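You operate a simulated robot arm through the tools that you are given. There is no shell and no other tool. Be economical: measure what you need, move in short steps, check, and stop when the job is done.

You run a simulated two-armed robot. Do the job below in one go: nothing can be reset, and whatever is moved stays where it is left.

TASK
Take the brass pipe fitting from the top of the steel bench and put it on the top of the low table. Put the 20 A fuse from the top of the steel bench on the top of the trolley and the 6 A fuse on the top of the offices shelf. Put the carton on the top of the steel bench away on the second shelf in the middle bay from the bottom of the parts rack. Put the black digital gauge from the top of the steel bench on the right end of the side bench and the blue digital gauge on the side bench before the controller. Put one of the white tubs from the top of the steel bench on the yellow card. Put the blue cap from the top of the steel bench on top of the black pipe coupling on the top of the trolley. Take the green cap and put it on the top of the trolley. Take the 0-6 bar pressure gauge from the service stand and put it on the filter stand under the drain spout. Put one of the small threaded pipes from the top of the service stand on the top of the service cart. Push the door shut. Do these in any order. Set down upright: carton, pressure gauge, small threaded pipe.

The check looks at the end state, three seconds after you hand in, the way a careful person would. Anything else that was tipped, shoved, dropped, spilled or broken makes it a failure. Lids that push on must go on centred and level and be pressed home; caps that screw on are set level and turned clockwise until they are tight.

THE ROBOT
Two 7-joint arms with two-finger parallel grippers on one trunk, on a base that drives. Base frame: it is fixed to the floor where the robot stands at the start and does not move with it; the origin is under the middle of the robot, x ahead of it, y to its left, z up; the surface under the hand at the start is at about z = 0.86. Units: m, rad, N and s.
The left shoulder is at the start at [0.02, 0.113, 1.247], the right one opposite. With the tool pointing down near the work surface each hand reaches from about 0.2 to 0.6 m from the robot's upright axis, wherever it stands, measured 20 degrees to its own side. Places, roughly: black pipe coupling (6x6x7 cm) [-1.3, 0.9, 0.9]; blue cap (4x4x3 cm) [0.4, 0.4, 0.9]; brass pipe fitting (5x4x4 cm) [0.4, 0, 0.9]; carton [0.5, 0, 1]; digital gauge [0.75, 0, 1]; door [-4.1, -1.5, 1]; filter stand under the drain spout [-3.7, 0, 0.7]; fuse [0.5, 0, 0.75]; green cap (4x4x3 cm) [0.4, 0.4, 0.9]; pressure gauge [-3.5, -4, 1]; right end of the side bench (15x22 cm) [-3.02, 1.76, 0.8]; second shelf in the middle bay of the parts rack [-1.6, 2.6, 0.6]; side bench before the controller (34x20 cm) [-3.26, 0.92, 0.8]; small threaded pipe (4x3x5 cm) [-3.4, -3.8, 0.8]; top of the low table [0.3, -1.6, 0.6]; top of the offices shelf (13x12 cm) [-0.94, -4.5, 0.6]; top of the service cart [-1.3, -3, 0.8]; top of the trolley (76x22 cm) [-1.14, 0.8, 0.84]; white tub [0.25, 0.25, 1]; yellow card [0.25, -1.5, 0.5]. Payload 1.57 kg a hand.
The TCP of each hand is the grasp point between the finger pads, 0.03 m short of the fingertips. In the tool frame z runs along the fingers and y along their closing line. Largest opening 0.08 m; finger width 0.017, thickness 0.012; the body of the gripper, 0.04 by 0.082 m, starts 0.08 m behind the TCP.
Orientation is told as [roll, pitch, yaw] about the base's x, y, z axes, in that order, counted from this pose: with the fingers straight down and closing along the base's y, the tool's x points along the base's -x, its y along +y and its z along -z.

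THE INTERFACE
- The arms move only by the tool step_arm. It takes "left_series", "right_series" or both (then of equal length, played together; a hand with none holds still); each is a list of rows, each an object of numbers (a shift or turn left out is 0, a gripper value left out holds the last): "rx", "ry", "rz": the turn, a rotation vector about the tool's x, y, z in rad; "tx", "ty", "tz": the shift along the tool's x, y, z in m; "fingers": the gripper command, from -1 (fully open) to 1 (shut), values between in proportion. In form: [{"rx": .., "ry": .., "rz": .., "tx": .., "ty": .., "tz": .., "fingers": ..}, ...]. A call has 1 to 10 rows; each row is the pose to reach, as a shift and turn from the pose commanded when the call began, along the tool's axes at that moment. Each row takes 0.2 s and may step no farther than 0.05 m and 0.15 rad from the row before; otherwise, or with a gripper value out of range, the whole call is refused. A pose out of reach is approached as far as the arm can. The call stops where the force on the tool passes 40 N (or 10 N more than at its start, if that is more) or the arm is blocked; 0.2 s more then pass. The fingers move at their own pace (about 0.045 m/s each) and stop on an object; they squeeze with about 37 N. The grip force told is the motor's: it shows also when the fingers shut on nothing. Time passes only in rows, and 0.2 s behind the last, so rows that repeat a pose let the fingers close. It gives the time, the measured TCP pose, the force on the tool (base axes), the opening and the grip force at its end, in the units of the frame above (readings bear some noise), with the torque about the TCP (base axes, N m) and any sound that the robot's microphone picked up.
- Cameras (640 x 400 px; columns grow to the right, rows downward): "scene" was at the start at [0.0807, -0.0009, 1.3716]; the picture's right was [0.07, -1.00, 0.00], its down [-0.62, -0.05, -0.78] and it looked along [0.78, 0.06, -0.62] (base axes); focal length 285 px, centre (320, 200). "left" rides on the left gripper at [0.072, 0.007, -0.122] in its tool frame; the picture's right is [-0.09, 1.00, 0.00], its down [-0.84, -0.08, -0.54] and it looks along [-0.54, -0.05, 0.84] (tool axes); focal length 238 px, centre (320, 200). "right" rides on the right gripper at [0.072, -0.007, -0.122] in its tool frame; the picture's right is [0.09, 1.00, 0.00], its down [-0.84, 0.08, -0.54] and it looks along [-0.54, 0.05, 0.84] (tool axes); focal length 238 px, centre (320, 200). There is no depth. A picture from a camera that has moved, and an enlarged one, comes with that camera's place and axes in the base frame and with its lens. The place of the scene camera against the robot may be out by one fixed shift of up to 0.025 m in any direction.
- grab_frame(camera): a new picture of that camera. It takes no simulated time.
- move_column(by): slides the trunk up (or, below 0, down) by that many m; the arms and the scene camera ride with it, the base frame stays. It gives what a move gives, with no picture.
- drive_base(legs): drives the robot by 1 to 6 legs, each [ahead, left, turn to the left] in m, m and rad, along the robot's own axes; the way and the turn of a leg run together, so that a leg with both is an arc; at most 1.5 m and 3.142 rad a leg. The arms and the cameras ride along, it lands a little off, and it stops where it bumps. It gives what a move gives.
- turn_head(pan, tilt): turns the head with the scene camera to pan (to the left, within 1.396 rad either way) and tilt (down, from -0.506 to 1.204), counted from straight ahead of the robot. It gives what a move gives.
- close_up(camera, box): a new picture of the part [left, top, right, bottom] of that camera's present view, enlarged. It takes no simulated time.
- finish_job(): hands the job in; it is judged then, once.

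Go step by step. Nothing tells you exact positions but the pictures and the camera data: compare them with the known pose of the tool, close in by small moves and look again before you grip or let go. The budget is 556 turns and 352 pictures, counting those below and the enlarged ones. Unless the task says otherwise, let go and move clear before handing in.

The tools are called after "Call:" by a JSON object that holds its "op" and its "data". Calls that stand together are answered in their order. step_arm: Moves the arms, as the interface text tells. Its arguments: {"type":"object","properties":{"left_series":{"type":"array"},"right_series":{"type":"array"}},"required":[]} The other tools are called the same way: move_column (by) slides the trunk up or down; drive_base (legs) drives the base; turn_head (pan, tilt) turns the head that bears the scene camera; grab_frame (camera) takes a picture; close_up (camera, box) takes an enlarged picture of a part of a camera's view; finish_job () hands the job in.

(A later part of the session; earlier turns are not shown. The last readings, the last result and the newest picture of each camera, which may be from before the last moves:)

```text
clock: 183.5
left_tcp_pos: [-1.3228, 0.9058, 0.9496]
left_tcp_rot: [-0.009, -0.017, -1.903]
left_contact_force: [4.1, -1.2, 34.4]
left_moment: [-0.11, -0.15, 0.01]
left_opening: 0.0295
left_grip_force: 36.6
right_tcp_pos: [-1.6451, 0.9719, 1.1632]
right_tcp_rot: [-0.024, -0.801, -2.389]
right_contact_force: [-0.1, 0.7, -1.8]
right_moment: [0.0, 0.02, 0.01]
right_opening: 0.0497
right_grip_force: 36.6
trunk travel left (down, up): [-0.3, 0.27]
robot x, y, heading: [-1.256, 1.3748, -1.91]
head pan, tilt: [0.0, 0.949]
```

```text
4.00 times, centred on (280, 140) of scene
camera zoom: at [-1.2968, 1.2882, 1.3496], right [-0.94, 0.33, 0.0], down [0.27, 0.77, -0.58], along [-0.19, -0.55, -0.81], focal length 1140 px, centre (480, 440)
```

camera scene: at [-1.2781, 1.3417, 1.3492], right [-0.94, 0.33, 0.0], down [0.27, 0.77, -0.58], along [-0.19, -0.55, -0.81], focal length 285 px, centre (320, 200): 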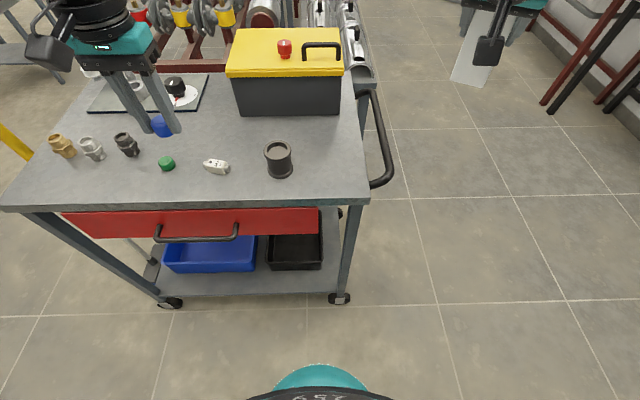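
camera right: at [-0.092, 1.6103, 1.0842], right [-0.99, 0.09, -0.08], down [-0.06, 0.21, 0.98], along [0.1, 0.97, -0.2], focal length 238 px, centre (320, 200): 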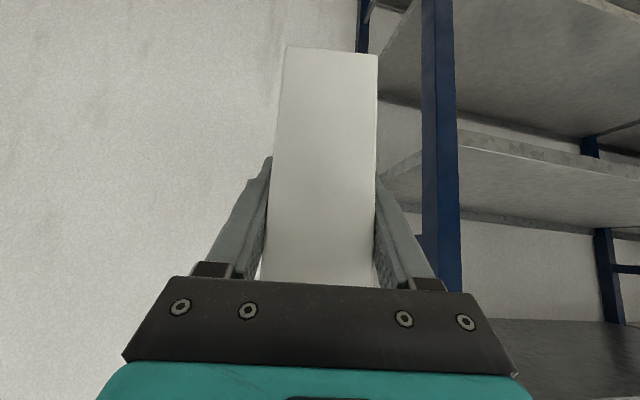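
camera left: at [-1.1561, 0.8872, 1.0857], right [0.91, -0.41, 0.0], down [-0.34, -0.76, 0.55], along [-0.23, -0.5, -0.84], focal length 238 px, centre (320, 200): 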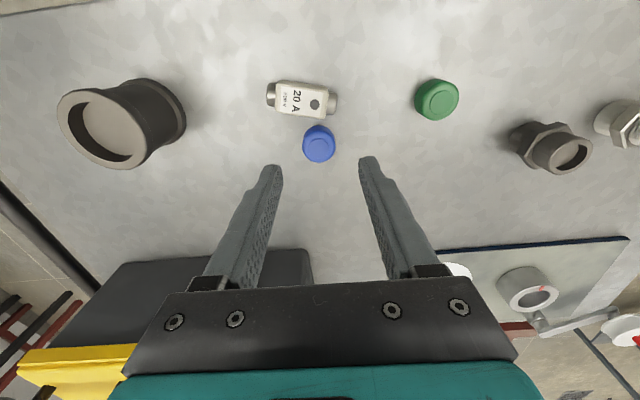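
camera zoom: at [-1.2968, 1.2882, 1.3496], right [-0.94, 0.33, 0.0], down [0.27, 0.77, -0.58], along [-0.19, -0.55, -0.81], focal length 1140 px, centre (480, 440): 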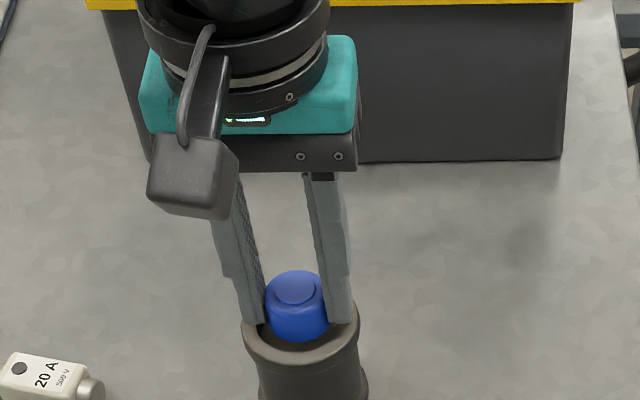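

The cap is seated in the recess. I ease off, release, and rise.

Call:
{"op": "step_arm", "data": {"left_series": [{"tz": -0.003}, {"tz": -0.003, "fingers": 0.05}, {"tz": -0.003, "fingers": 0.05}, {"tz": -0.02}, {"tz": -0.05}, {"tz": -0.09}, {"tz": -0.13}]}}

Call:
{"op": "close_up", "data": {"camera": "left", "box": [240, 80, 400, 230]}}

Call:
{"op": "close_up", "data": {"camera": "scene", "box": [230, 90, 330, 190]}}

```text
clock: 185.1
left_tcp_pos: [-1.3209, 0.907, 1.0757]
left_tcp_rot: [-0.001, -0.006, -1.908]
left_contact_force: [-0.6, 0.1, 0.7]
left_moment: [-0.02, 0.02, -0.01]
left_opening: 0.038
left_grip_force: 0.1
right_tcp_pos: [-1.6468, 0.9705, 1.1613]
right_tcp_rot: [-0.025, -0.798, -2.387]
right_contact_force: [-0.1, -0.4, -1.2]
right_moment: [0.03, 0.0, -0.01]
right_opening: 0.0495
right_grip_force: 37.0
trunk travel left (down, up): [-0.3, 0.27]
robot x, y, heading: [-1.2568, 1.3771, -1.91]
head pan, tilt: [0.0, 0.949]
```

```text
2.67 times, centred on (320, 155) of left
camera zoom: at [-1.2897, 0.9734, 1.1975], right [0.91, -0.41, 0.0], down [-0.35, -0.76, 0.55], along [-0.23, -0.5, -0.84], focal length 636 px, centre (320, 320)
```

zoom: 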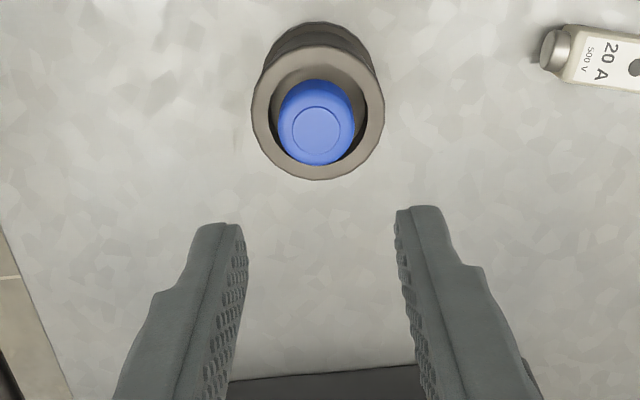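

```text
4.00 times, centred on (280, 140) of scene
camera zoom: at [-1.2979, 1.286, 1.3492], right [-0.94, 0.33, 0.0], down [0.27, 0.77, -0.58], along [-0.19, -0.55, -0.81], focal length 1140 px, centre (480, 440)
```

zoom: 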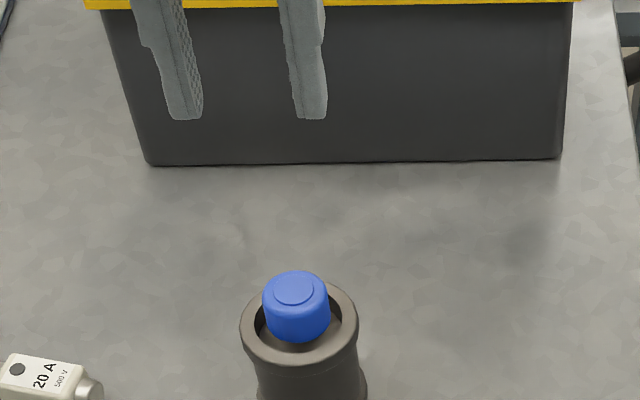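

The blue cap sits level in the coupling. Now I back off and turn around to face the parts rack with the carton.

Call:
{"op": "drive_base", "data": {"legs": [[-0.1, 0, 0], [0, 0, -3.064]]}}

Call:
{"op": "turn_head", "data": {"pan": 0.3, "tilt": 0.5}}

Call:
{"op": "grab_frame", "data": {"camera": "scene"}}

```text
clock: 193.3
left_tcp_pos: [-1.2077, 1.9337, 1.0761]
left_tcp_rot: [-0.005, -0.006, 1.345]
left_contact_force: [-0.3, 0.9, -1.3]
left_moment: [0.04, -0.02, 0.0]
left_opening: 0.0381
left_grip_force: 0.0
right_tcp_pos: [-0.8765, 1.9073, 1.1613]
right_tcp_rot: [-0.026, -0.797, 0.862]
right_contact_force: [-0.2, -0.8, -1.6]
right_moment: [0.0, 0.02, -0.01]
right_opening: 0.0496
right_grip_force: 36.9
trunk travel left (down, up): [-0.3, 0.27]
robot x, y, heading: [-1.2189, 1.4665, 1.344]
head pan, tilt: [0.0, 0.949]
```

```text
clock: 194.2
left_tcp_pos: [-1.2082, 1.9343, 1.077]
left_tcp_rot: [-0.002, -0.007, 1.347]
left_contact_force: [0.2, 0.8, -0.2]
left_moment: [-0.03, 0.01, -0.02]
left_opening: 0.0378
left_grip_force: 0.1
right_tcp_pos: [-0.877, 1.908, 1.1619]
right_tcp_rot: [-0.027, -0.797, 0.863]
right_contact_force: [0.6, 0.9, -1.6]
right_moment: [0.05, 0.0, -0.01]
right_opening: 0.0495
right_grip_force: 37.3
trunk travel left (down, up): [-0.3, 0.27]
robot x, y, heading: [-1.2233, 1.4651, 1.339]
head pan, tilt: [0.3, 0.499]
```

```text
265 pictures are left
camera scene: at [-1.241, 1.5591, 1.3866], right [1.0, 0.07, 0.0], down [0.03, -0.48, -0.88], along [-0.06, 0.88, -0.48], focal length 285 px, centre (320, 200)
```

scene: 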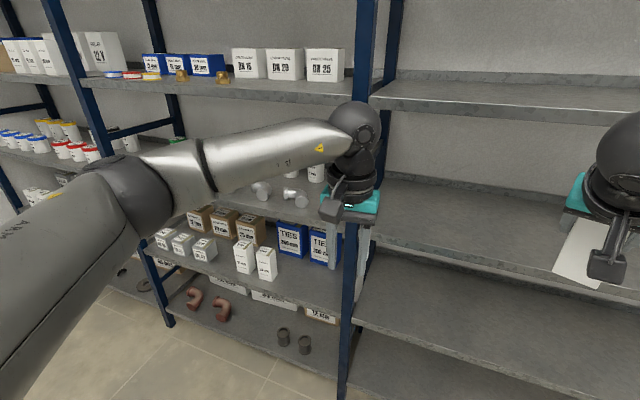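

The second middle-bay shelf (z≈0.58) holds brown boxes, white POCKET cartons and TIES boxes, with free front space near (−1.40, 2.37). I tuck the left hand, turn and align so the carton faces the shelf, and lower the trunk.

Call:
{"op": "step_arm", "data": {"left_series": [{"tx": 0.02, "tz": -0.03, "ty": 0.01}, {"tx": 0.04, "tz": -0.06, "ty": 0.02}, {"tx": 0.06, "tz": -0.09, "ty": 0.03}, {"tx": 0.08, "tz": -0.12, "ty": 0.04}, {"tx": 0.1, "tz": -0.15, "ty": 0.05}, {"tx": 0.12, "tz": -0.18, "ty": 0.06}, {"tx": 0.14, "tz": -0.21, "ty": 0.07}, {"tx": 0.16, "tz": -0.21, "ty": 0.08}]}}

Call:
{"op": "drive_base", "data": {"legs": [[0, 0, 0.44], [0.15, 0.31, 0]]}}

Call:
{"op": "move_column", "data": {"by": -0.3}}

Call:
{"op": "turn_head", "data": {"pan": -0.2, "tilt": 0.5}}

Call:
{"op": "grab_frame", "data": {"camera": "scene"}}

Call:
{"op": "grab_frame", "data": {"camera": "right"}}

```text
clock: 196.1
left_tcp_pos: [-1.3228, 1.794, 1.2839]
left_tcp_rot: [-0.003, -0.005, 1.347]
left_contact_force: [0.3, 0.4, -0.3]
left_moment: [0.0, -0.06, 0.01]
left_opening: 0.0377
left_grip_force: 0.0
right_tcp_pos: [-0.8772, 1.9072, 1.1617]
right_tcp_rot: [-0.028, -0.797, 0.863]
right_contact_force: [-0.2, -0.4, -0.9]
right_moment: [0.03, 0.05, 0.02]
right_opening: 0.0497
right_grip_force: 37.1
trunk travel left (down, up): [-0.3, 0.27]
robot x, y, heading: [-1.2211, 1.4664, 1.34]
head pan, tilt: [0.3, 0.499]
```

```text
clock: 199.6
left_tcp_pos: [-1.7859, 1.8038, 1.2845]
left_tcp_rot: [-0.004, -0.007, 1.788]
left_contact_force: [-0.7, 0.6, -0.3]
left_moment: [0.01, -0.01, 0.01]
left_opening: 0.0379
left_grip_force: 0.2
right_tcp_pos: [-1.4316, 2.0955, 1.1609]
right_tcp_rot: [-0.027, -0.798, 1.303]
right_contact_force: [0.2, 0.4, -0.8]
right_moment: [-0.01, -0.01, -0.02]
right_opening: 0.0493
right_grip_force: 36.7
trunk travel left (down, up): [-0.3, 0.27]
robot x, y, heading: [-1.5543, 1.5505, 1.779]
head pan, tilt: [0.3, 0.499]
```

```text
clock: 202.6
left_tcp_pos: [-1.7864, 1.8045, 0.9848]
left_tcp_rot: [-0.005, -0.006, 1.788]
left_contact_force: [0.8, -0.2, -0.4]
left_moment: [-0.01, -0.02, 0.02]
left_opening: 0.0378
left_grip_force: 0.0
right_tcp_pos: [-1.4314, 2.0958, 0.8614]
right_tcp_rot: [-0.029, -0.797, 1.303]
right_contact_force: [1.2, -0.1, -1.8]
right_moment: [0.0, 0.01, -0.03]
right_opening: 0.0494
right_grip_force: 36.6
trunk travel left (down, up): [0.0, 0.57]
robot x, y, heading: [-1.5561, 1.5448, 1.781]
head pan, tilt: [0.3, 0.499]
```

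```text
clock: 203.5
left_tcp_pos: [-1.7849, 1.8029, 0.9842]
left_tcp_rot: [-0.003, -0.007, 1.787]
left_contact_force: [0.0, 0.6, -0.3]
left_moment: [0.0, 0.02, -0.04]
left_opening: 0.038
left_grip_force: 0.0
right_tcp_pos: [-1.4308, 2.0961, 0.8619]
right_tcp_rot: [-0.026, -0.799, 1.304]
right_contact_force: [-0.2, -0.2, -1.6]
right_moment: [-0.01, -0.02, 0.02]
right_opening: 0.0495
right_grip_force: 37.2
trunk travel left (down, up): [0.0, 0.57]
robot x, y, heading: [-1.5552, 1.547, 1.789]
head pan, tilt: [-0.201, 0.499]
```

```text
264 pictures are left
camera scene: at [-1.5724, 1.6431, 1.0867], right [1.0, 0.01, 0.0], down [0.01, -0.48, -0.88], along [-0.01, 0.88, -0.48], focal length 285 px, centre (320, 200)
```

scene: 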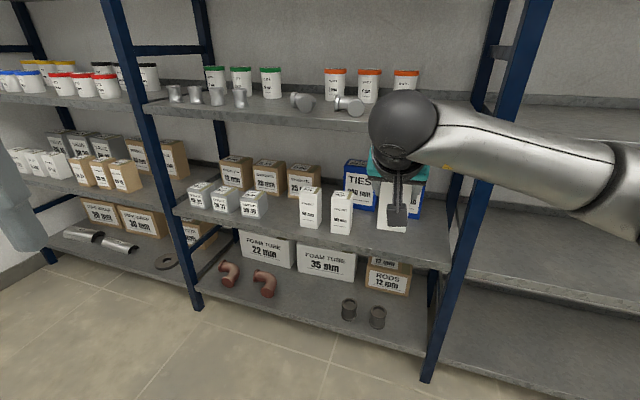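

```text
263 pictures are left
camera right: at [-1.4632, 1.9632, 0.8947], right [-0.97, 0.22, -0.08], down [-0.04, 0.21, 0.98], along [0.23, 0.95, -0.2], focal length 238 px, centre (320, 200)
```

right: 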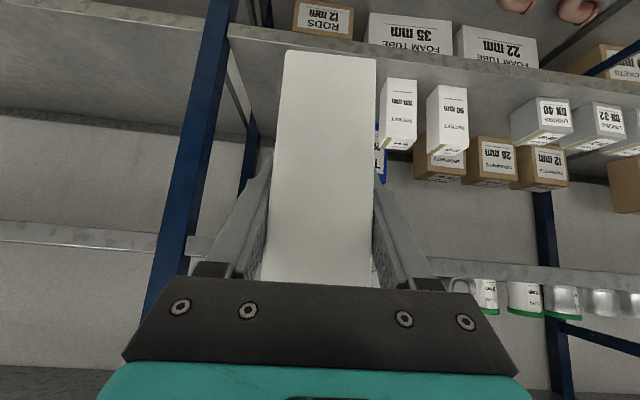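

The cartons stand in order 50, 100, so the 150 fits next at about (−1.395, 2.345). I lower the hand and drive in slowly.

Call:
{"op": "step_arm", "data": {"right_series": [{"tx": 0.024, "tz": 0.023}, {"tx": 0.048, "tz": 0.047}, {"tx": 0.072, "tz": 0.07}]}}

Call:
{"op": "drive_base", "data": {"legs": [[0.16, -0.07, 0]]}}

Call:
{"op": "grab_frame", "data": {"camera": "right"}}

Call:
{"op": "grab_frame", "data": {"camera": "scene"}}

```text
clock: 204.3
left_tcp_pos: [-1.7855, 1.8028, 0.9835]
left_tcp_rot: [-0.004, -0.008, 1.787]
left_contact_force: [0.6, -0.1, -0.8]
left_moment: [0.01, 0.03, 0.02]
left_opening: 0.038
left_grip_force: 0.0
right_tcp_pos: [-1.4273, 2.0951, 0.7606]
right_tcp_rot: [-0.024, -0.799, 1.306]
right_contact_force: [0.0, 0.4, -0.8]
right_moment: [0.02, 0.0, 0.01]
right_opening: 0.0494
right_grip_force: 36.9
trunk travel left (down, up): [0.0, 0.57]
robot x, y, heading: [-1.5533, 1.5523, 1.781]
head pan, tilt: [-0.201, 0.499]
```

```text
clock: 205.8
left_tcp_pos: [-1.7522, 1.9743, 0.9846]
left_tcp_rot: [-0.003, -0.006, 1.788]
left_contact_force: [0.0, -0.4, 0.2]
left_moment: [0.0, -0.01, -0.01]
left_opening: 0.0379
left_grip_force: 0.0
right_tcp_pos: [-1.3943, 2.2671, 0.7615]
right_tcp_rot: [-0.026, -0.797, 1.305]
right_contact_force: [-0.8, -0.1, -2.0]
right_moment: [-0.01, 0.04, 0.02]
right_opening: 0.0496
right_grip_force: 37.1
trunk travel left (down, up): [0.0, 0.57]
robot x, y, heading: [-1.5207, 1.7214, 1.786]
head pan, tilt: [-0.201, 0.499]
```

```text
262 pictures are left
camera right: at [-1.4275, 2.134, 0.7952], right [-0.97, 0.22, -0.08], down [-0.04, 0.21, 0.98], along [0.23, 0.95, -0.2], focal length 238 px, centre (320, 200)
```

right: 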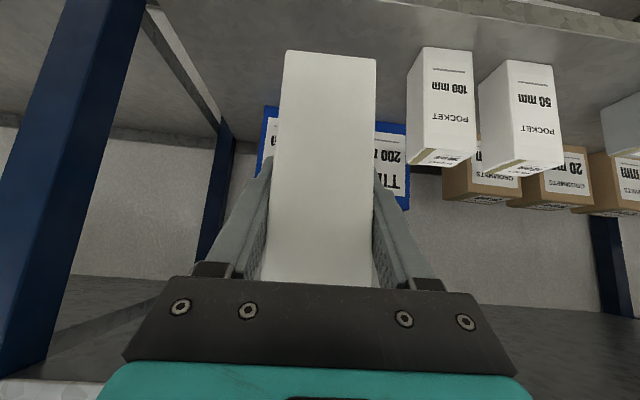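

```text
261 pictures are left
camera scene: at [-1.5386, 1.8141, 1.0867], right [1.0, 0.01, 0.0], down [0.01, -0.48, -0.88], along [-0.01, 0.88, -0.48], focal length 285 px, centre (320, 200)
```

scene: 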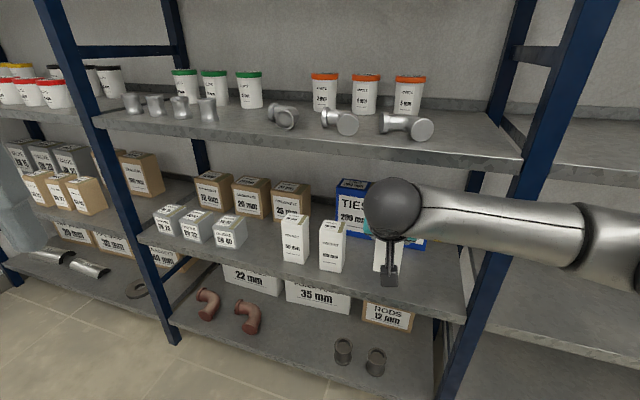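

Shelf height works out at about 0.573. I move the carton in over its slot, then check.

Call:
{"op": "step_arm", "data": {"right_series": [{"tx": -0.023, "tz": 0.024, "ty": 0.008}, {"tx": -0.047, "tz": 0.048, "ty": 0.016}, {"tx": -0.07, "tz": 0.072, "ty": 0.02}, {"tx": -0.034, "tz": 0.107, "ty": 0.02}]}}

Call:
{"op": "grab_frame", "data": {"camera": "right"}}

Call:
{"op": "grab_frame", "data": {"camera": "scene"}}

```text
refused: row 4 steps farther than a row can; nothing moved
```

```text
260 pictures are left
camera right: at [-1.4275, 2.134, 0.7952], right [-0.97, 0.22, -0.08], down [-0.04, 0.21, 0.98], along [0.23, 0.95, -0.2], focal length 238 px, centre (320, 200)
```

right: 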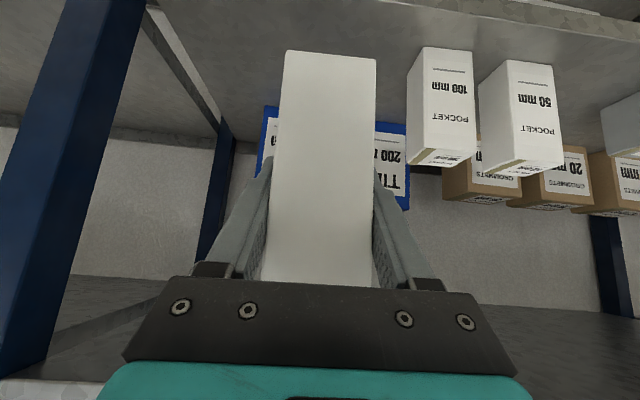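

```text
259 pictures are left
camera scene: at [-1.5386, 1.8141, 1.0867], right [1.0, 0.01, 0.0], down [0.01, -0.48, -0.88], along [-0.01, 0.88, -0.48], focal length 285 px, centre (320, 200)
```

scene: 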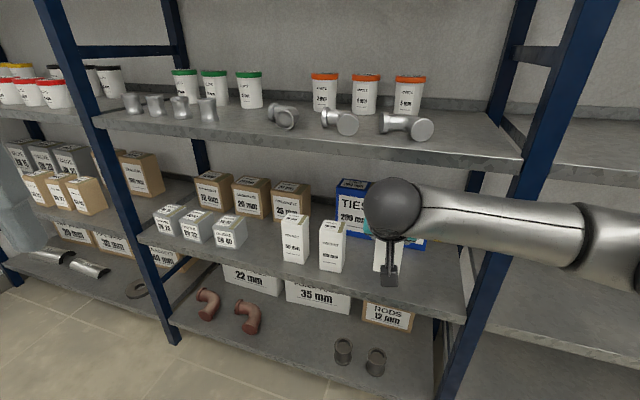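

The last row stepped too far, so nothing moved. I repeat with smaller steps.

Call:
{"op": "step_arm", "data": {"right_series": [{"tx": -0.023, "tz": 0.024, "ty": 0.008}, {"tx": -0.047, "tz": 0.048, "ty": 0.016}, {"tx": -0.07, "tz": 0.072, "ty": 0.02}, {"tx": -0.05, "tz": 0.09, "ty": 0.02}, {"tx": -0.03, "tz": 0.11, "ty": 0.02}]}}

Call:
{"op": "grab_frame", "data": {"camera": "right"}}

```text
clock: 207.0
left_tcp_pos: [-1.7529, 1.9727, 0.984]
left_tcp_rot: [-0.004, -0.006, 1.79]
left_contact_force: [0.0, 0.6, -0.4]
left_moment: [0.04, 0.02, -0.04]
left_opening: 0.038
left_grip_force: 0.0
right_tcp_pos: [-1.3857, 2.3678, 0.7066]
right_tcp_rot: [-0.026, -0.797, 1.306]
right_contact_force: [0.6, -1.0, -0.6]
right_moment: [0.0, 0.01, -0.02]
right_opening: 0.0497
right_grip_force: 37.2
trunk travel left (down, up): [0.0, 0.57]
robot x, y, heading: [-1.522, 1.7228, 1.786]
head pan, tilt: [-0.201, 0.499]
```

```text
258 pictures are left
camera right: at [-1.4176, 2.2349, 0.7393], right [-0.97, 0.22, -0.08], down [-0.04, 0.21, 0.98], along [0.23, 0.95, -0.2], focal length 238 px, centre (320, 200)
```

right: 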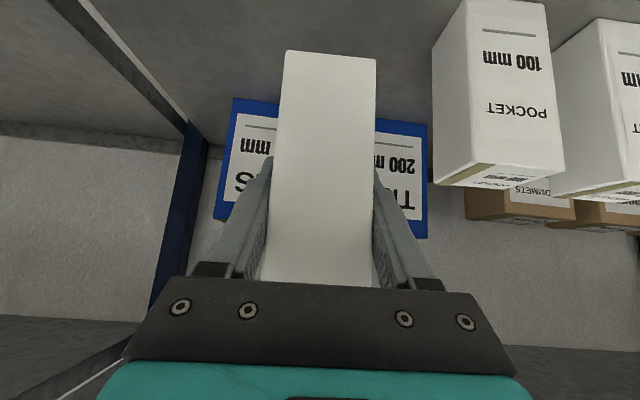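

Clear all round. I lower it toward the shelf.

Call:
{"op": "step_arm", "data": {"right_series": [{"tx": 0.018, "tz": 0.0175}, {"tx": 0.036, "tz": 0.035}, {"tx": 0.04, "tz": 0.039}, {"tx": 0.043, "tz": 0.042}]}}

```text
clock: 208.0
left_tcp_pos: [-1.7506, 1.9752, 0.9845]
left_tcp_rot: [-0.004, -0.006, 1.788]
left_contact_force: [-0.1, 0.3, 0.7]
left_moment: [0.02, 0.04, 0.02]
left_opening: 0.0382
left_grip_force: 0.1
right_tcp_pos: [-1.3841, 2.3689, 0.6475]
right_tcp_rot: [-0.028, -0.798, 1.305]
right_contact_force: [-0.9, -0.1, -1.3]
right_moment: [0.01, 0.01, -0.03]
right_opening: 0.0498
right_grip_force: 37.0
trunk travel left (down, up): [0.0, 0.57]
robot x, y, heading: [-1.5184, 1.7197, 1.783]
head pan, tilt: [-0.201, 0.499]
```

Call:
{"op": "step_arm", "data": {"right_series": [{"tx": 0.002, "tz": 0.002}, {"tx": 0.004, "tz": 0.004}, {"tx": 0.006, "tz": 0.006}, {"tx": 0.008, "tz": 0.008}]}}

Call:
{"op": "grab_frame", "data": {"camera": "scene"}}

```text
clock: 209.0
left_tcp_pos: [-1.7515, 1.9739, 0.9841]
left_tcp_rot: [-0.002, -0.006, 1.788]
left_contact_force: [0.2, 0.8, -0.6]
left_moment: [0.03, -0.01, 0.05]
left_opening: 0.0382
left_grip_force: 0.1
right_tcp_pos: [-1.3843, 2.3677, 0.6351]
right_tcp_rot: [-0.025, -0.799, 1.306]
right_contact_force: [0.5, 0.3, -1.2]
right_moment: [0.01, -0.01, 0.01]
right_opening: 0.0497
right_grip_force: 36.8
trunk travel left (down, up): [0.0, 0.57]
robot x, y, heading: [-1.5186, 1.7195, 1.785]
head pan, tilt: [-0.201, 0.499]
```

```text
257 pictures are left
camera scene: at [-1.5386, 1.8141, 1.0867], right [1.0, 0.01, 0.0], down [0.01, -0.48, -0.88], along [-0.01, 0.88, -0.48], focal length 285 px, centre (320, 200)
```

scene: 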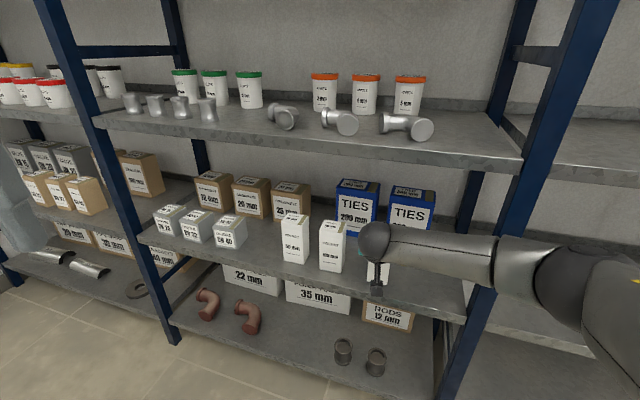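

No contact yet; I keep stepping down gently.

Call:
{"op": "step_arm", "data": {"right_series": [{"tx": 0.002, "tz": 0.002}, {"tx": 0.004, "tz": 0.004}, {"tx": 0.006, "tz": 0.006}, {"tx": 0.008, "tz": 0.008}]}}

Call:
{"op": "grab_frame", "data": {"camera": "right"}}

```text
clock: 210.0
left_tcp_pos: [-1.7514, 1.9742, 0.9844]
left_tcp_rot: [-0.004, -0.008, 1.787]
left_contact_force: [0.7, -0.2, 0.1]
left_moment: [-0.02, -0.04, 0.0]
left_opening: 0.0382
left_grip_force: 0.0
right_tcp_pos: [-1.3835, 2.3682, 0.6241]
right_tcp_rot: [-0.026, -0.798, 1.306]
right_contact_force: [-0.7, 0.6, -2.2]
right_moment: [0.0, 0.0, 0.05]
right_opening: 0.0498
right_grip_force: 37.0
trunk travel left (down, up): [0.0, 0.57]
robot x, y, heading: [-1.5193, 1.721, 1.781]
head pan, tilt: [-0.201, 0.499]
```

```text
256 pictures are left
camera right: at [-1.4165, 2.2349, 0.6567], right [-0.97, 0.22, -0.08], down [-0.04, 0.21, 0.98], along [0.23, 0.95, -0.2], focal length 238 px, centre (320, 200)
```

right: 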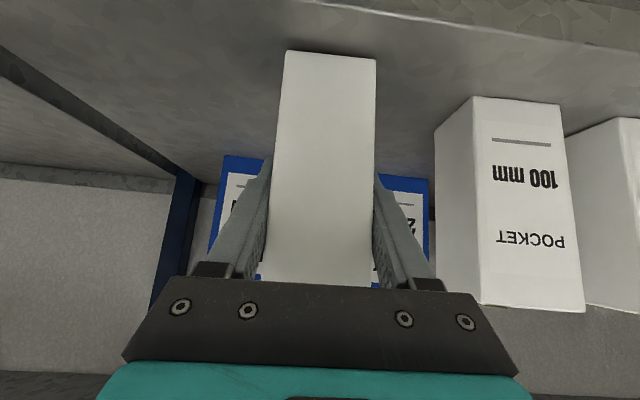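

By geometry the bottom is within a few millimetres of the shelf. I continue.

Call:
{"op": "step_arm", "data": {"right_series": [{"tx": 0.0015, "tz": 0.0015}, {"tx": 0.003, "tz": 0.003}, {"tx": 0.0045, "tz": 0.0045}, {"tx": 0.006, "tz": 0.006}, {"tx": 0.0075, "tz": 0.0075}]}}

```text
clock: 211.2
left_tcp_pos: [-1.7516, 1.971, 0.9858]
left_tcp_rot: [-0.003, -0.009, 1.789]
left_contact_force: [-0.3, 0.6, 0.3]
left_moment: [0.0, -0.04, 0.01]
left_opening: 0.038
left_grip_force: 0.1
right_tcp_pos: [-1.3837, 2.37, 0.6206]
right_tcp_rot: [-0.017, -0.809, 1.297]
right_contact_force: [2.3, -8.5, 32.0]
right_moment: [-0.47, 0.69, 0.22]
right_opening: 0.0498
right_grip_force: 37.0
trunk travel left (down, up): [0.0, 0.57]
robot x, y, heading: [-1.5219, 1.7225, 1.784]
head pan, tilt: [-0.201, 0.499]
```

Contact. I ease off most of the load and release.

Call:
{"op": "step_arm", "data": {"right_series": [{"tx": -0.003, "tz": -0.003}, {"tx": -0.004, "tz": -0.004}]}}

Call:
{"op": "step_arm", "data": {"right_series": [{"fingers": 0.0}, {"fingers": -0.4}, {"fingers": -0.6}, {"fingers": -0.6}]}}

Call:
{"op": "grab_frame", "data": {"camera": "right"}}

```text
clock: 211.8
left_tcp_pos: [-1.7529, 1.9737, 0.9854]
left_tcp_rot: [-0.004, -0.006, 1.788]
left_contact_force: [0.4, 1.1, 0.6]
left_moment: [-0.01, -0.02, 0.0]
left_opening: 0.038
left_grip_force: 0.1
right_tcp_pos: [-1.3838, 2.3678, 0.6202]
right_tcp_rot: [-0.026, -0.803, 1.305]
right_contact_force: [-0.7, 6.0, 12.3]
right_moment: [0.92, 0.2, -0.03]
right_opening: 0.0495
right_grip_force: 36.6
trunk travel left (down, up): [0.0, 0.57]
robot x, y, heading: [-1.5221, 1.7211, 1.785]
head pan, tilt: [-0.201, 0.499]
```

```text
clock: 212.8
left_tcp_pos: [-1.7523, 1.9741, 0.9846]
left_tcp_rot: [-0.006, -0.008, 1.789]
left_contact_force: [0.3, -0.5, 0.5]
left_moment: [0.0, -0.04, -0.03]
left_opening: 0.0381
left_grip_force: 0.1
right_tcp_pos: [-1.3836, 2.3668, 0.6172]
right_tcp_rot: [-0.026, -0.798, 1.305]
right_contact_force: [0.0, 0.4, -1.1]
right_moment: [0.01, -0.02, 0.01]
right_opening: 0.064
right_grip_force: 0.1
trunk travel left (down, up): [0.0, 0.57]
robot x, y, heading: [-1.5177, 1.7213, 1.783]
head pan, tilt: [-0.201, 0.499]
```

```text
255 pictures are left
camera right: at [-1.4161, 2.2345, 0.6514], right [-0.97, 0.22, -0.08], down [-0.04, 0.22, 0.98], along [0.23, 0.95, -0.2], focal length 238 px, centre (320, 200)
```

right: 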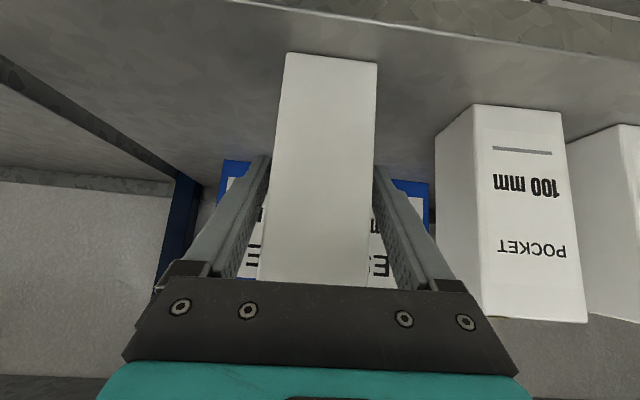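

The carton stands. I withdraw the hand along its axis and then back the base off to verify.

Call:
{"op": "step_arm", "data": {"right_series": [{"tz": -0.03}, {"tz": -0.06}, {"tz": -0.1}, {"tz": -0.14}, {"tz": -0.17}]}}

Call:
{"op": "drive_base", "data": {"legs": [[-0.3, 0, 0]]}}

Call:
{"op": "grab_frame", "data": {"camera": "scene"}}

```text
clock: 214.0
left_tcp_pos: [-1.7512, 1.9741, 0.9834]
left_tcp_rot: [-0.003, -0.007, 1.789]
left_contact_force: [-0.4, 0.8, -0.5]
left_moment: [-0.03, -0.02, 0.0]
left_opening: 0.0378
left_grip_force: 0.1
right_tcp_pos: [-1.4192, 2.2509, 0.7391]
right_tcp_rot: [-0.027, -0.8, 1.305]
right_contact_force: [0.1, 0.1, -0.4]
right_moment: [-0.01, 0.01, -0.03]
right_opening: 0.0641
right_grip_force: 0.1
trunk travel left (down, up): [0.0, 0.57]
robot x, y, heading: [-1.5203, 1.7188, 1.786]
head pan, tilt: [-0.201, 0.499]
```

```text
clock: 216.0
left_tcp_pos: [-1.6868, 1.6749, 0.9842]
left_tcp_rot: [-0.003, -0.007, 1.794]
left_contact_force: [-0.8, 0.0, 0.3]
left_moment: [0.01, -0.01, 0.01]
left_opening: 0.038
left_grip_force: 0.0
right_tcp_pos: [-1.3572, 1.9534, 0.7386]
right_tcp_rot: [-0.026, -0.797, 1.312]
right_contact_force: [-1.0, 0.1, 1.0]
right_moment: [-0.04, 0.01, 0.01]
right_opening: 0.064
right_grip_force: 0.0
trunk travel left (down, up): [0.0, 0.57]
robot x, y, heading: [-1.4495, 1.4219, 1.791]
head pan, tilt: [-0.201, 0.499]
```

```text
254 pictures are left
camera scene: at [-1.4738, 1.5166, 1.0867], right [1.0, 0.02, 0.0], down [0.01, -0.48, -0.88], along [-0.02, 0.88, -0.48], focal length 285 px, centre (320, 200)
```

scene: 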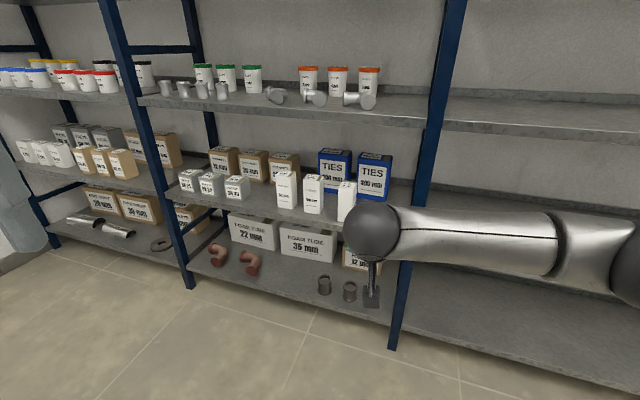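

All three POCKET cartons stand in line. I raise the trunk, straighten the right hand, and drive back to the right side of the steel bench for the two gauges.

Call:
{"op": "move_column", "data": {"by": 0.3}}

Call:
{"op": "step_arm", "data": {"right_series": [{"ry": 0.133, "tz": -0.01}, {"ry": 0.266, "tz": -0.02}, {"ry": 0.399, "tz": -0.03}, {"ry": 0.532, "tz": -0.04}, {"ry": 0.665, "tz": -0.05}, {"ry": 0.797, "tz": -0.06}, {"ry": 0.797, "tz": -0.09}]}}

Call:
{"op": "drive_base", "data": {"legs": [[0, 0, 2.921], [0, 1.25, 0], [1.5, 0, 0], [0.6, 0, 0], [0, 0.1, 0]]}}

Call:
{"op": "turn_head", "data": {"pan": 1.2, "tilt": 0.7}}

Call:
{"op": "grab_frame", "data": {"camera": "scene"}}

```text
clock: 219.0
left_tcp_pos: [-1.6868, 1.6751, 1.2844]
left_tcp_rot: [-0.002, -0.006, 1.793]
left_contact_force: [0.5, -0.8, -0.6]
left_moment: [0.03, 0.01, -0.03]
left_opening: 0.038
left_grip_force: 0.1
right_tcp_pos: [-1.3564, 1.9537, 1.0392]
right_tcp_rot: [-0.024, -0.798, 1.311]
right_contact_force: [-0.3, 0.4, 0.9]
right_moment: [-0.02, -0.03, 0.0]
right_opening: 0.0643
right_grip_force: 0.0
trunk travel left (down, up): [-0.3, 0.27]
robot x, y, heading: [-1.4571, 1.4231, 1.788]
head pan, tilt: [-0.201, 0.499]
```

```text
clock: 220.6
left_tcp_pos: [-1.6878, 1.6746, 1.2838]
left_tcp_rot: [-0.003, -0.007, 1.794]
left_contact_force: [0.1, -0.7, 0.4]
left_moment: [0.02, -0.03, -0.05]
left_opening: 0.038
left_grip_force: 0.1
right_tcp_pos: [-1.3776, 1.8921, 1.1009]
right_tcp_rot: [-0.018, -0.001, 1.293]
right_contact_force: [0.2, -0.1, -0.1]
right_moment: [0.0, 0.03, 0.0]
right_opening: 0.0641
right_grip_force: 0.0
trunk travel left (down, up): [-0.3, 0.27]
robot x, y, heading: [-1.4558, 1.4174, 1.788]
head pan, tilt: [-0.201, 0.499]
```

```text
clock: 244.8
left_tcp_pos: [0.2018, -0.9027, 1.2853]
left_tcp_rot: [-0.003, -0.008, -1.517]
left_contact_force: [-0.1, 0.4, 0.3]
left_moment: [0.01, 0.04, 0.04]
left_opening: 0.0381
left_grip_force: 0.1
right_tcp_pos: [-0.1418, -1.0645, 1.1009]
right_tcp_rot: [-0.018, -0.003, -2.02]
right_contact_force: [0.7, 0.4, -0.5]
right_moment: [-0.01, 0.03, 0.03]
right_opening: 0.064
right_grip_force: 0.1
trunk travel left (down, up): [-0.3, 0.27]
robot x, y, heading: [0.0147, -0.6188, -1.523]
head pan, tilt: [-0.201, 0.499]
```

```text
clock: 246.3
left_tcp_pos: [0.2016, -0.9028, 1.285]
left_tcp_rot: [-0.004, -0.006, -1.516]
left_contact_force: [-0.4, -0.2, 0.5]
left_moment: [0.0, -0.02, 0.0]
left_opening: 0.038
left_grip_force: 0.0
right_tcp_pos: [-0.1436, -1.0644, 1.0998]
right_tcp_rot: [-0.018, -0.002, -2.019]
right_contact_force: [0.3, 0.3, 0.0]
right_moment: [-0.01, 0.04, -0.02]
right_opening: 0.0643
right_grip_force: 0.1
trunk travel left (down, up): [-0.3, 0.27]
robot x, y, heading: [0.0126, -0.6121, -1.526]
head pan, tilt: [1.201, 0.7]
```

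```text
253 pictures are left
camera scene: at [0.0793, -0.6585, 1.369], right [-0.32, -0.95, 0.0], down [-0.61, 0.2, -0.77], along [0.73, -0.24, -0.64], focal length 285 px, centre (320, 200)
```

scene: 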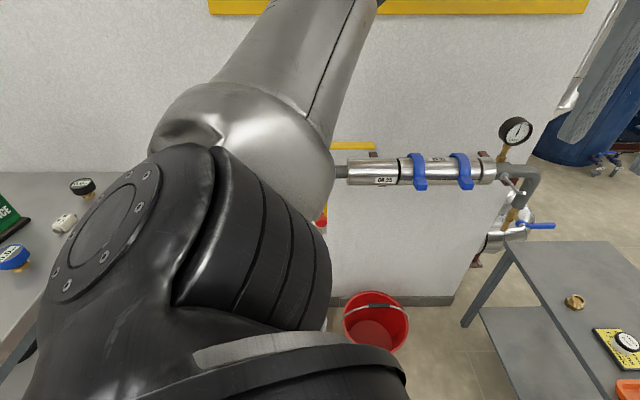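

Turn here toward the bench's right side, then nudge forward.

Call:
{"op": "drive_base", "data": {"legs": [[0, 0, 2.156], [0.34, -0.06, 0]]}}

Call:
{"op": "turn_head", "data": {"pan": 0.0, "tilt": 0.8}}

Call:
{"op": "grab_frame", "data": {"camera": "scene"}}

Call:
{"op": "grab_frame", "data": {"camera": "right"}}

```text
clock: 253.7
left_tcp_pos: [0.4646, -0.1512, 1.2843]
left_tcp_rot: [-0.004, -0.006, 0.626]
left_contact_force: [-0.2, 0.9, 0.9]
left_moment: [-0.03, 0.01, 0.0]
left_opening: 0.0379
left_grip_force: 0.1
right_tcp_pos: [0.7876, -0.3513, 1.1]
right_tcp_rot: [-0.017, -0.003, 0.126]
right_contact_force: [-0.5, -0.3, 0.3]
right_moment: [-0.01, 0.01, 0.02]
right_opening: 0.0641
right_grip_force: 0.0
trunk travel left (down, up): [-0.3, 0.27]
robot x, y, heading: [0.3266, -0.4638, 0.625]
head pan, tilt: [1.201, 0.7]
```

```text
clock: 255.1
left_tcp_pos: [0.4647, -0.1519, 1.2851]
left_tcp_rot: [-0.003, -0.006, 0.627]
left_contact_force: [1.0, 0.3, 0.7]
left_moment: [-0.03, 0.0, -0.02]
left_opening: 0.0379
left_grip_force: 0.0
right_tcp_pos: [0.787, -0.352, 1.1011]
right_tcp_rot: [-0.018, -0.002, 0.126]
right_contact_force: [0.7, 0.1, 0.0]
right_moment: [-0.01, 0.01, -0.02]
right_opening: 0.0643
right_grip_force: 0.0
trunk travel left (down, up): [-0.3, 0.27]
robot x, y, heading: [0.324, -0.4629, 0.623]
head pan, tilt: [0.0, 0.799]
```

```text
252 pictures are left
camera scene: at [0.3829, -0.4195, 1.3607], right [0.58, -0.81, 0.0], down [-0.58, -0.42, -0.7], along [0.57, 0.41, -0.72], focal length 285 px, centre (320, 200)
```

scene: 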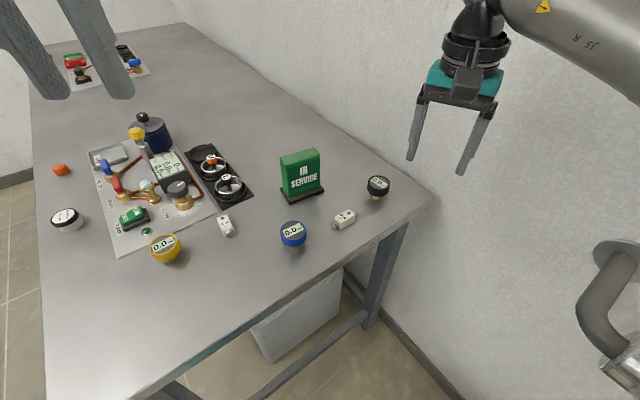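

```text
251 pictures are left
camera right: at [0.7164, -0.3648, 1.222], right [-0.22, 0.98, -0.02], down [0.82, 0.19, 0.54], along [0.53, 0.1, -0.84], focal length 238 px, centre (320, 200)
```

right: 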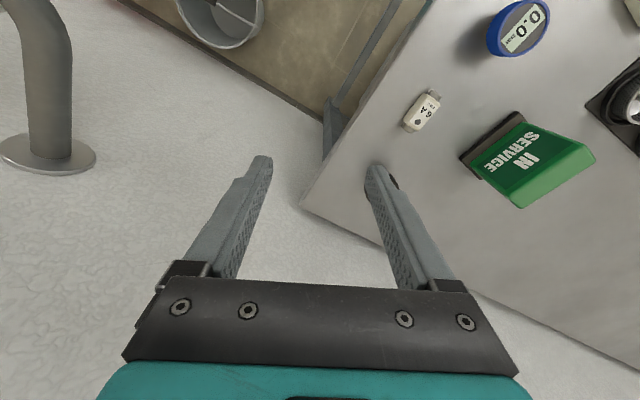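

Excellent access to the three remaining items. I zoom in on the gauges' shape.

Call:
{"op": "close_up", "data": {"camera": "scene", "box": [260, 150, 440, 270]}}

Call:
{"op": "close_up", "data": {"camera": "right", "box": [340, 0, 600, 220]}}

```text
3.33 times, centred on (350, 210) of scene
camera zoom: at [0.3829, -0.4195, 1.3607], right [0.58, -0.81, 0.0], down [-0.58, -0.42, -0.7], along [0.57, 0.41, -0.72], focal length 950 px, centre (220, 167)
```

zoom: 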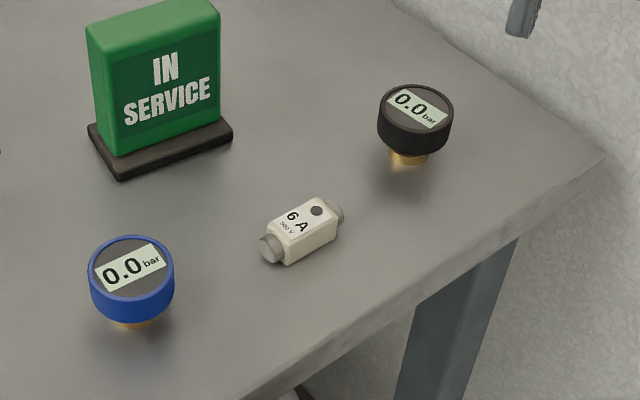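

```text
1.82 times, centred on (470, 110) of right
camera zoom: at [0.7164, -0.3648, 1.222], right [-0.22, 0.98, -0.02], down [0.82, 0.19, 0.54], along [0.53, 0.1, -0.84], focal length 433 px, centre (47, 364)
```

zoom: 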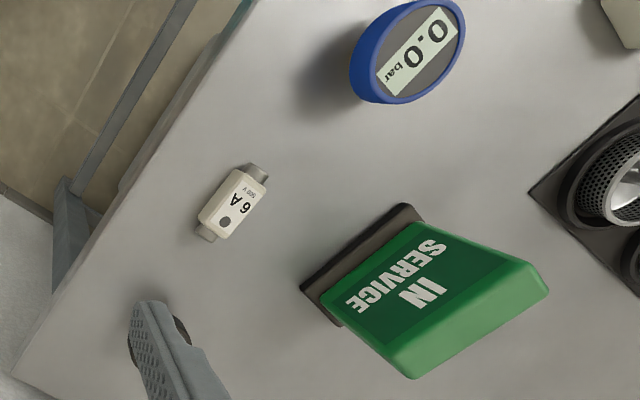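

The gauges stand face-up on short stems; discs about 5 cm wide: blue near (0.652, −0.16), black near (0.876, −0.235). I bring both hands above them.

Call:
{"op": "step_arm", "data": {"left_series": [{"tx": -0.025, "ty": -0.019, "tz": 0.03, "fingers": -1}, {"tx": -0.049, "ty": -0.039, "tz": 0.06}, {"tx": -0.074, "ty": -0.058, "tz": 0.09}, {"tx": -0.098, "ty": -0.077, "tz": 0.12}, {"tx": -0.123, "ty": -0.097, "tz": 0.15}, {"tx": -0.147, "ty": -0.116, "tz": 0.18}, {"tx": -0.147, "ty": -0.116, "tz": 0.22}], "right_series": [{"tx": -0.017, "ty": 0.018, "tz": 0.0, "fingers": -1}, {"tx": -0.034, "ty": 0.035, "tz": 0.0}, {"tx": -0.051, "ty": 0.053, "tz": 0.0}, {"tx": -0.068, "ty": 0.07, "tz": 0.0}, {"tx": -0.085, "ty": 0.088, "tz": 0.01}, {"tx": -0.102, "ty": 0.105, "tz": 0.03}, {"tx": -0.102, "ty": 0.105, "tz": 0.05}]}}

Call:
{"op": "grab_frame", "data": {"camera": "left"}}

Call:
{"op": "grab_frame", "data": {"camera": "right"}}

```text
clock: 256.7
left_tcp_pos: [0.6565, -0.1575, 1.0644]
left_tcp_rot: [-0.004, -0.008, 0.625]
left_contact_force: [-0.4, -0.5, -0.1]
left_moment: [0.05, 0.02, -0.02]
left_opening: 0.0801
left_grip_force: 0.0
right_tcp_pos: [0.8742, -0.2367, 1.048]
right_tcp_rot: [-0.017, -0.003, 0.126]
right_contact_force: [0.2, 0.1, -0.7]
right_moment: [0.03, 0.01, 0.02]
right_opening: 0.0798
right_grip_force: 0.1
trunk travel left (down, up): [-0.3, 0.27]
robot x, y, heading: [0.3259, -0.4671, 0.623]
head pan, tilt: [0.0, 0.799]
```

```text
248 pictures are left
camera left: at [0.5941, -0.1949, 1.1853], right [-0.51, 0.86, 0.0], down [0.72, 0.43, 0.55], along [0.47, 0.28, -0.84], focal length 238 px, centre (320, 200)
```

left: 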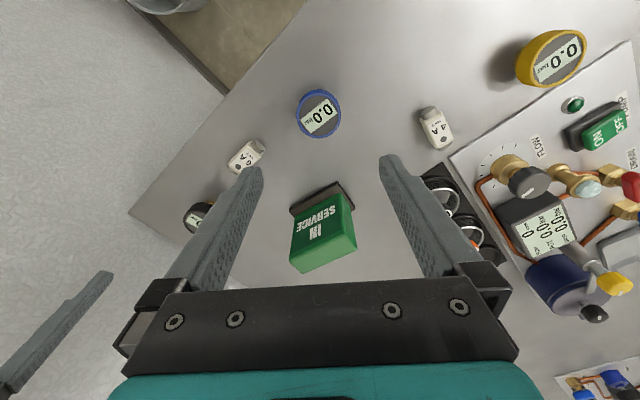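

```text
247 pictures are left
camera right: at [0.8032, -0.2498, 1.1697], right [-0.22, 0.98, -0.02], down [0.82, 0.19, 0.54], along [0.53, 0.1, -0.84], focal length 238 px, centre (320, 200)
```

right: 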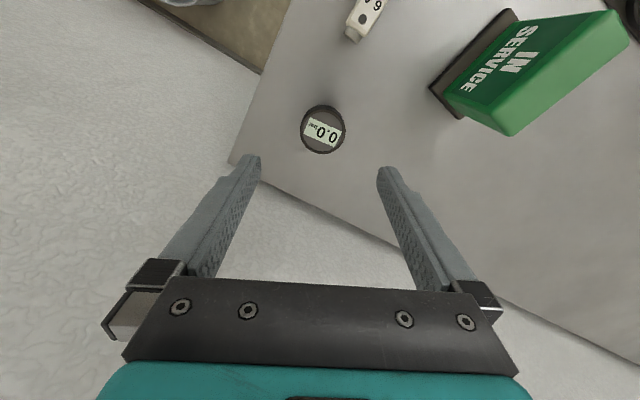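

Both gauges are nearly under the hands. I correct and lower around the discs.

Call:
{"op": "step_arm", "data": {"left_series": [{"tx": 0.0055, "tz": 0.04}, {"tx": 0.0055, "tz": 0.08}, {"tx": 0.0055, "tz": 0.12}, {"tx": 0.0055, "tz": 0.15}, {"tx": 0.0055, "tz": 0.167}, {"tx": 0.0055, "tz": 0.167}], "right_series": [{"tx": -0.006, "ty": 0.001, "tz": 0.04}, {"tx": -0.006, "ty": 0.001, "tz": 0.08}, {"tx": -0.006, "ty": 0.001, "tz": 0.11}, {"tx": -0.006, "ty": 0.001, "tz": 0.135}, {"tx": -0.006, "ty": 0.001, "tz": 0.151}, {"tx": -0.006, "ty": 0.001, "tz": 0.151}]}}

Call:
{"op": "grab_frame", "data": {"camera": "left"}}

Call:
{"op": "grab_frame", "data": {"camera": "right"}}

```text
clock: 258.1
left_tcp_pos: [0.6504, -0.1619, 0.8996]
left_tcp_rot: [-0.003, -0.007, 0.626]
left_contact_force: [-1.3, 0.0, 0.1]
left_moment: [0.0, 0.02, -0.03]
left_opening: 0.0798
left_grip_force: 0.1
right_tcp_pos: [0.8641, -0.252, 0.9024]
right_tcp_rot: [-0.018, 0.0, 0.126]
right_contact_force: [-0.1, 0.3, -0.4]
right_moment: [0.0, 0.0, -0.03]
right_opening: 0.0799
right_grip_force: 0.1
right hand out of reach, approached as far as the arm can: row 1, 2, 3, 4, 5, 6
trunk travel left (down, up): [-0.3, 0.27]
robot x, y, heading: [0.3254, -0.4643, 0.626]
head pan, tilt: [0.0, 0.799]
```

```text
246 pictures are left
camera left: at [0.5881, -0.1988, 1.0202], right [-0.51, 0.86, 0.0], down [0.72, 0.43, 0.55], along [0.47, 0.28, -0.84], focal length 238 px, centre (320, 200)
```

left: 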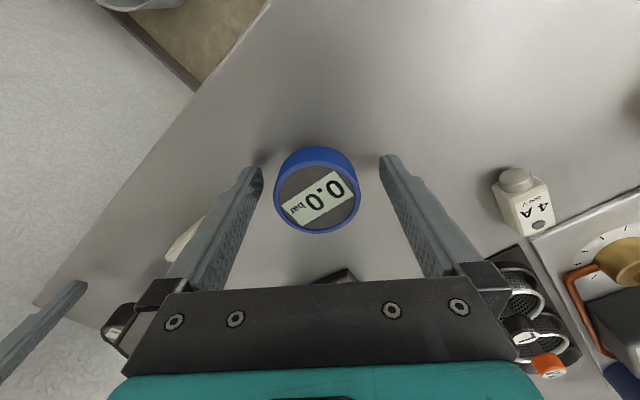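

```text
245 pictures are left
camera right: at [0.7936, -0.2642, 1.0234], right [-0.22, 0.98, -0.02], down [0.82, 0.19, 0.54], along [0.53, 0.1, -0.84], focal length 238 px, centre (320, 200)
```

right: 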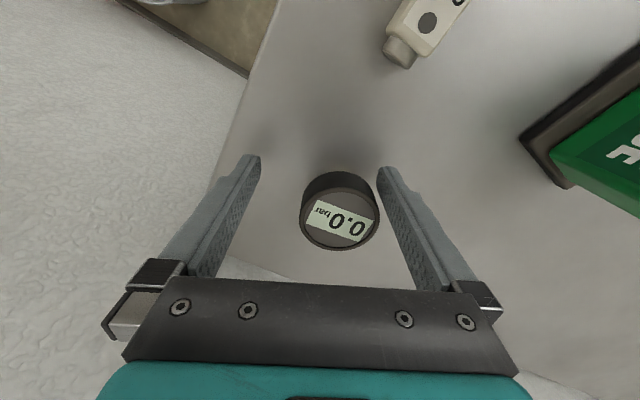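

Blue is centred; I close on it and lift. The right hand is short of reach, so I raise it too, then drive a few cm closer.

Call:
{"op": "step_arm", "data": {"left_series": [{"fingers": 1}, {"fingers": 1}, {"fingers": 1}, {"fingers": 1}, {"fingers": 1}, {"tz": -0.04}, {"tz": -0.08}, {"tz": -0.12}, {"tz": -0.16}], "right_series": [{"tz": -0.03}, {"tz": -0.06}, {"tz": -0.09}, {"tz": -0.09}, {"tz": -0.09}, {"tz": -0.09}, {"tz": -0.09}, {"tz": -0.09}, {"tz": -0.09}]}}

Call:
{"op": "drive_base", "data": {"legs": [[0.06, -0.02, 0]]}}

Call:
{"op": "grab_frame", "data": {"camera": "right"}}

```text
clock: 260.1
left_tcp_pos: [0.6483, -0.1645, 1.0594]
left_tcp_rot: [-0.002, -0.008, 0.626]
left_contact_force: [0.4, 0.6, -1.8]
left_moment: [0.02, 0.01, -0.03]
left_opening: 0.0507
left_grip_force: 37.0
right_tcp_pos: [0.8644, -0.2513, 0.9934]
right_tcp_rot: [-0.017, -0.002, 0.127]
right_contact_force: [0.6, 0.6, 0.1]
right_moment: [0.01, 0.03, 0.02]
right_opening: 0.08
right_grip_force: 0.1
trunk travel left (down, up): [-0.3, 0.27]
robot x, y, heading: [0.3227, -0.4688, 0.628]
head pan, tilt: [0.0, 0.799]
```

```text
clock: 261.1
left_tcp_pos: [0.7097, -0.1448, 1.0582]
left_tcp_rot: [-0.002, -0.006, 0.627]
left_contact_force: [0.9, 0.1, -1.9]
left_moment: [-0.03, -0.01, 0.02]
left_opening: 0.0507
left_grip_force: 36.5
right_tcp_pos: [0.9261, -0.2315, 0.9926]
right_tcp_rot: [-0.017, 0.001, 0.123]
right_contact_force: [0.2, 0.8, -0.6]
right_moment: [-0.01, 0.01, 0.03]
right_opening: 0.0797
right_grip_force: 0.1
trunk travel left (down, up): [-0.3, 0.27]
robot x, y, heading: [0.3872, -0.4441, 0.622]
head pan, tilt: [0.0, 0.799]
```

```text
244 pictures are left
camera right: at [0.8549, -0.2437, 1.114], right [-0.22, 0.98, -0.02], down [0.82, 0.19, 0.54], along [0.53, 0.1, -0.84], focal length 238 px, centre (320, 200)
```

right: 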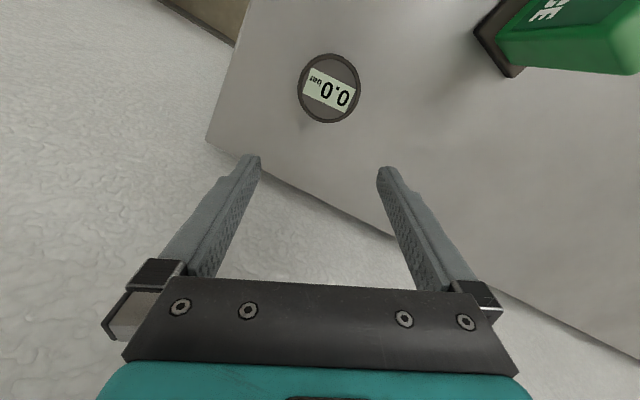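

I pull back 4.4 cm over the black gauge and lower.

Call:
{"op": "step_arm", "data": {"right_series": [{"tx": 0.022, "ty": 0.002}, {"tx": 0.044, "ty": 0.0025, "tz": 0.01}, {"tx": 0.044, "ty": 0.0025, "tz": 0.04}, {"tx": 0.044, "ty": 0.0025, "tz": 0.07}, {"tx": 0.044, "ty": 0.0025, "tz": 0.094}, {"tx": 0.044, "ty": 0.0025, "tz": 0.094}]}}

Call:
{"op": "grab_frame", "data": {"camera": "right"}}

```text
clock: 262.5
left_tcp_pos: [0.7088, -0.1455, 1.0577]
left_tcp_rot: [-0.002, -0.007, 0.629]
left_contact_force: [0.1, 0.9, -1.3]
left_moment: [0.02, -0.01, -0.01]
left_opening: 0.0507
left_grip_force: 36.9
right_tcp_pos: [0.8812, -0.2347, 0.8983]
right_tcp_rot: [-0.018, -0.003, 0.126]
right_contact_force: [0.8, -0.5, -0.8]
right_moment: [0.01, 0.03, 0.03]
right_opening: 0.0799
right_grip_force: 0.1
trunk travel left (down, up): [-0.3, 0.27]
robot x, y, heading: [0.3846, -0.448, 0.626]
head pan, tilt: [0.0, 0.799]
```

```text
243 pictures are left
camera right: at [0.8116, -0.2482, 1.0188], right [-0.22, 0.98, -0.02], down [0.82, 0.19, 0.54], along [0.53, 0.1, -0.84], focal length 238 px, centre (320, 200)
```

right: 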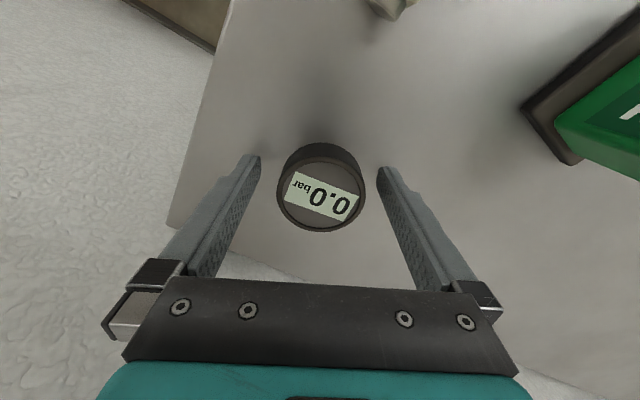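

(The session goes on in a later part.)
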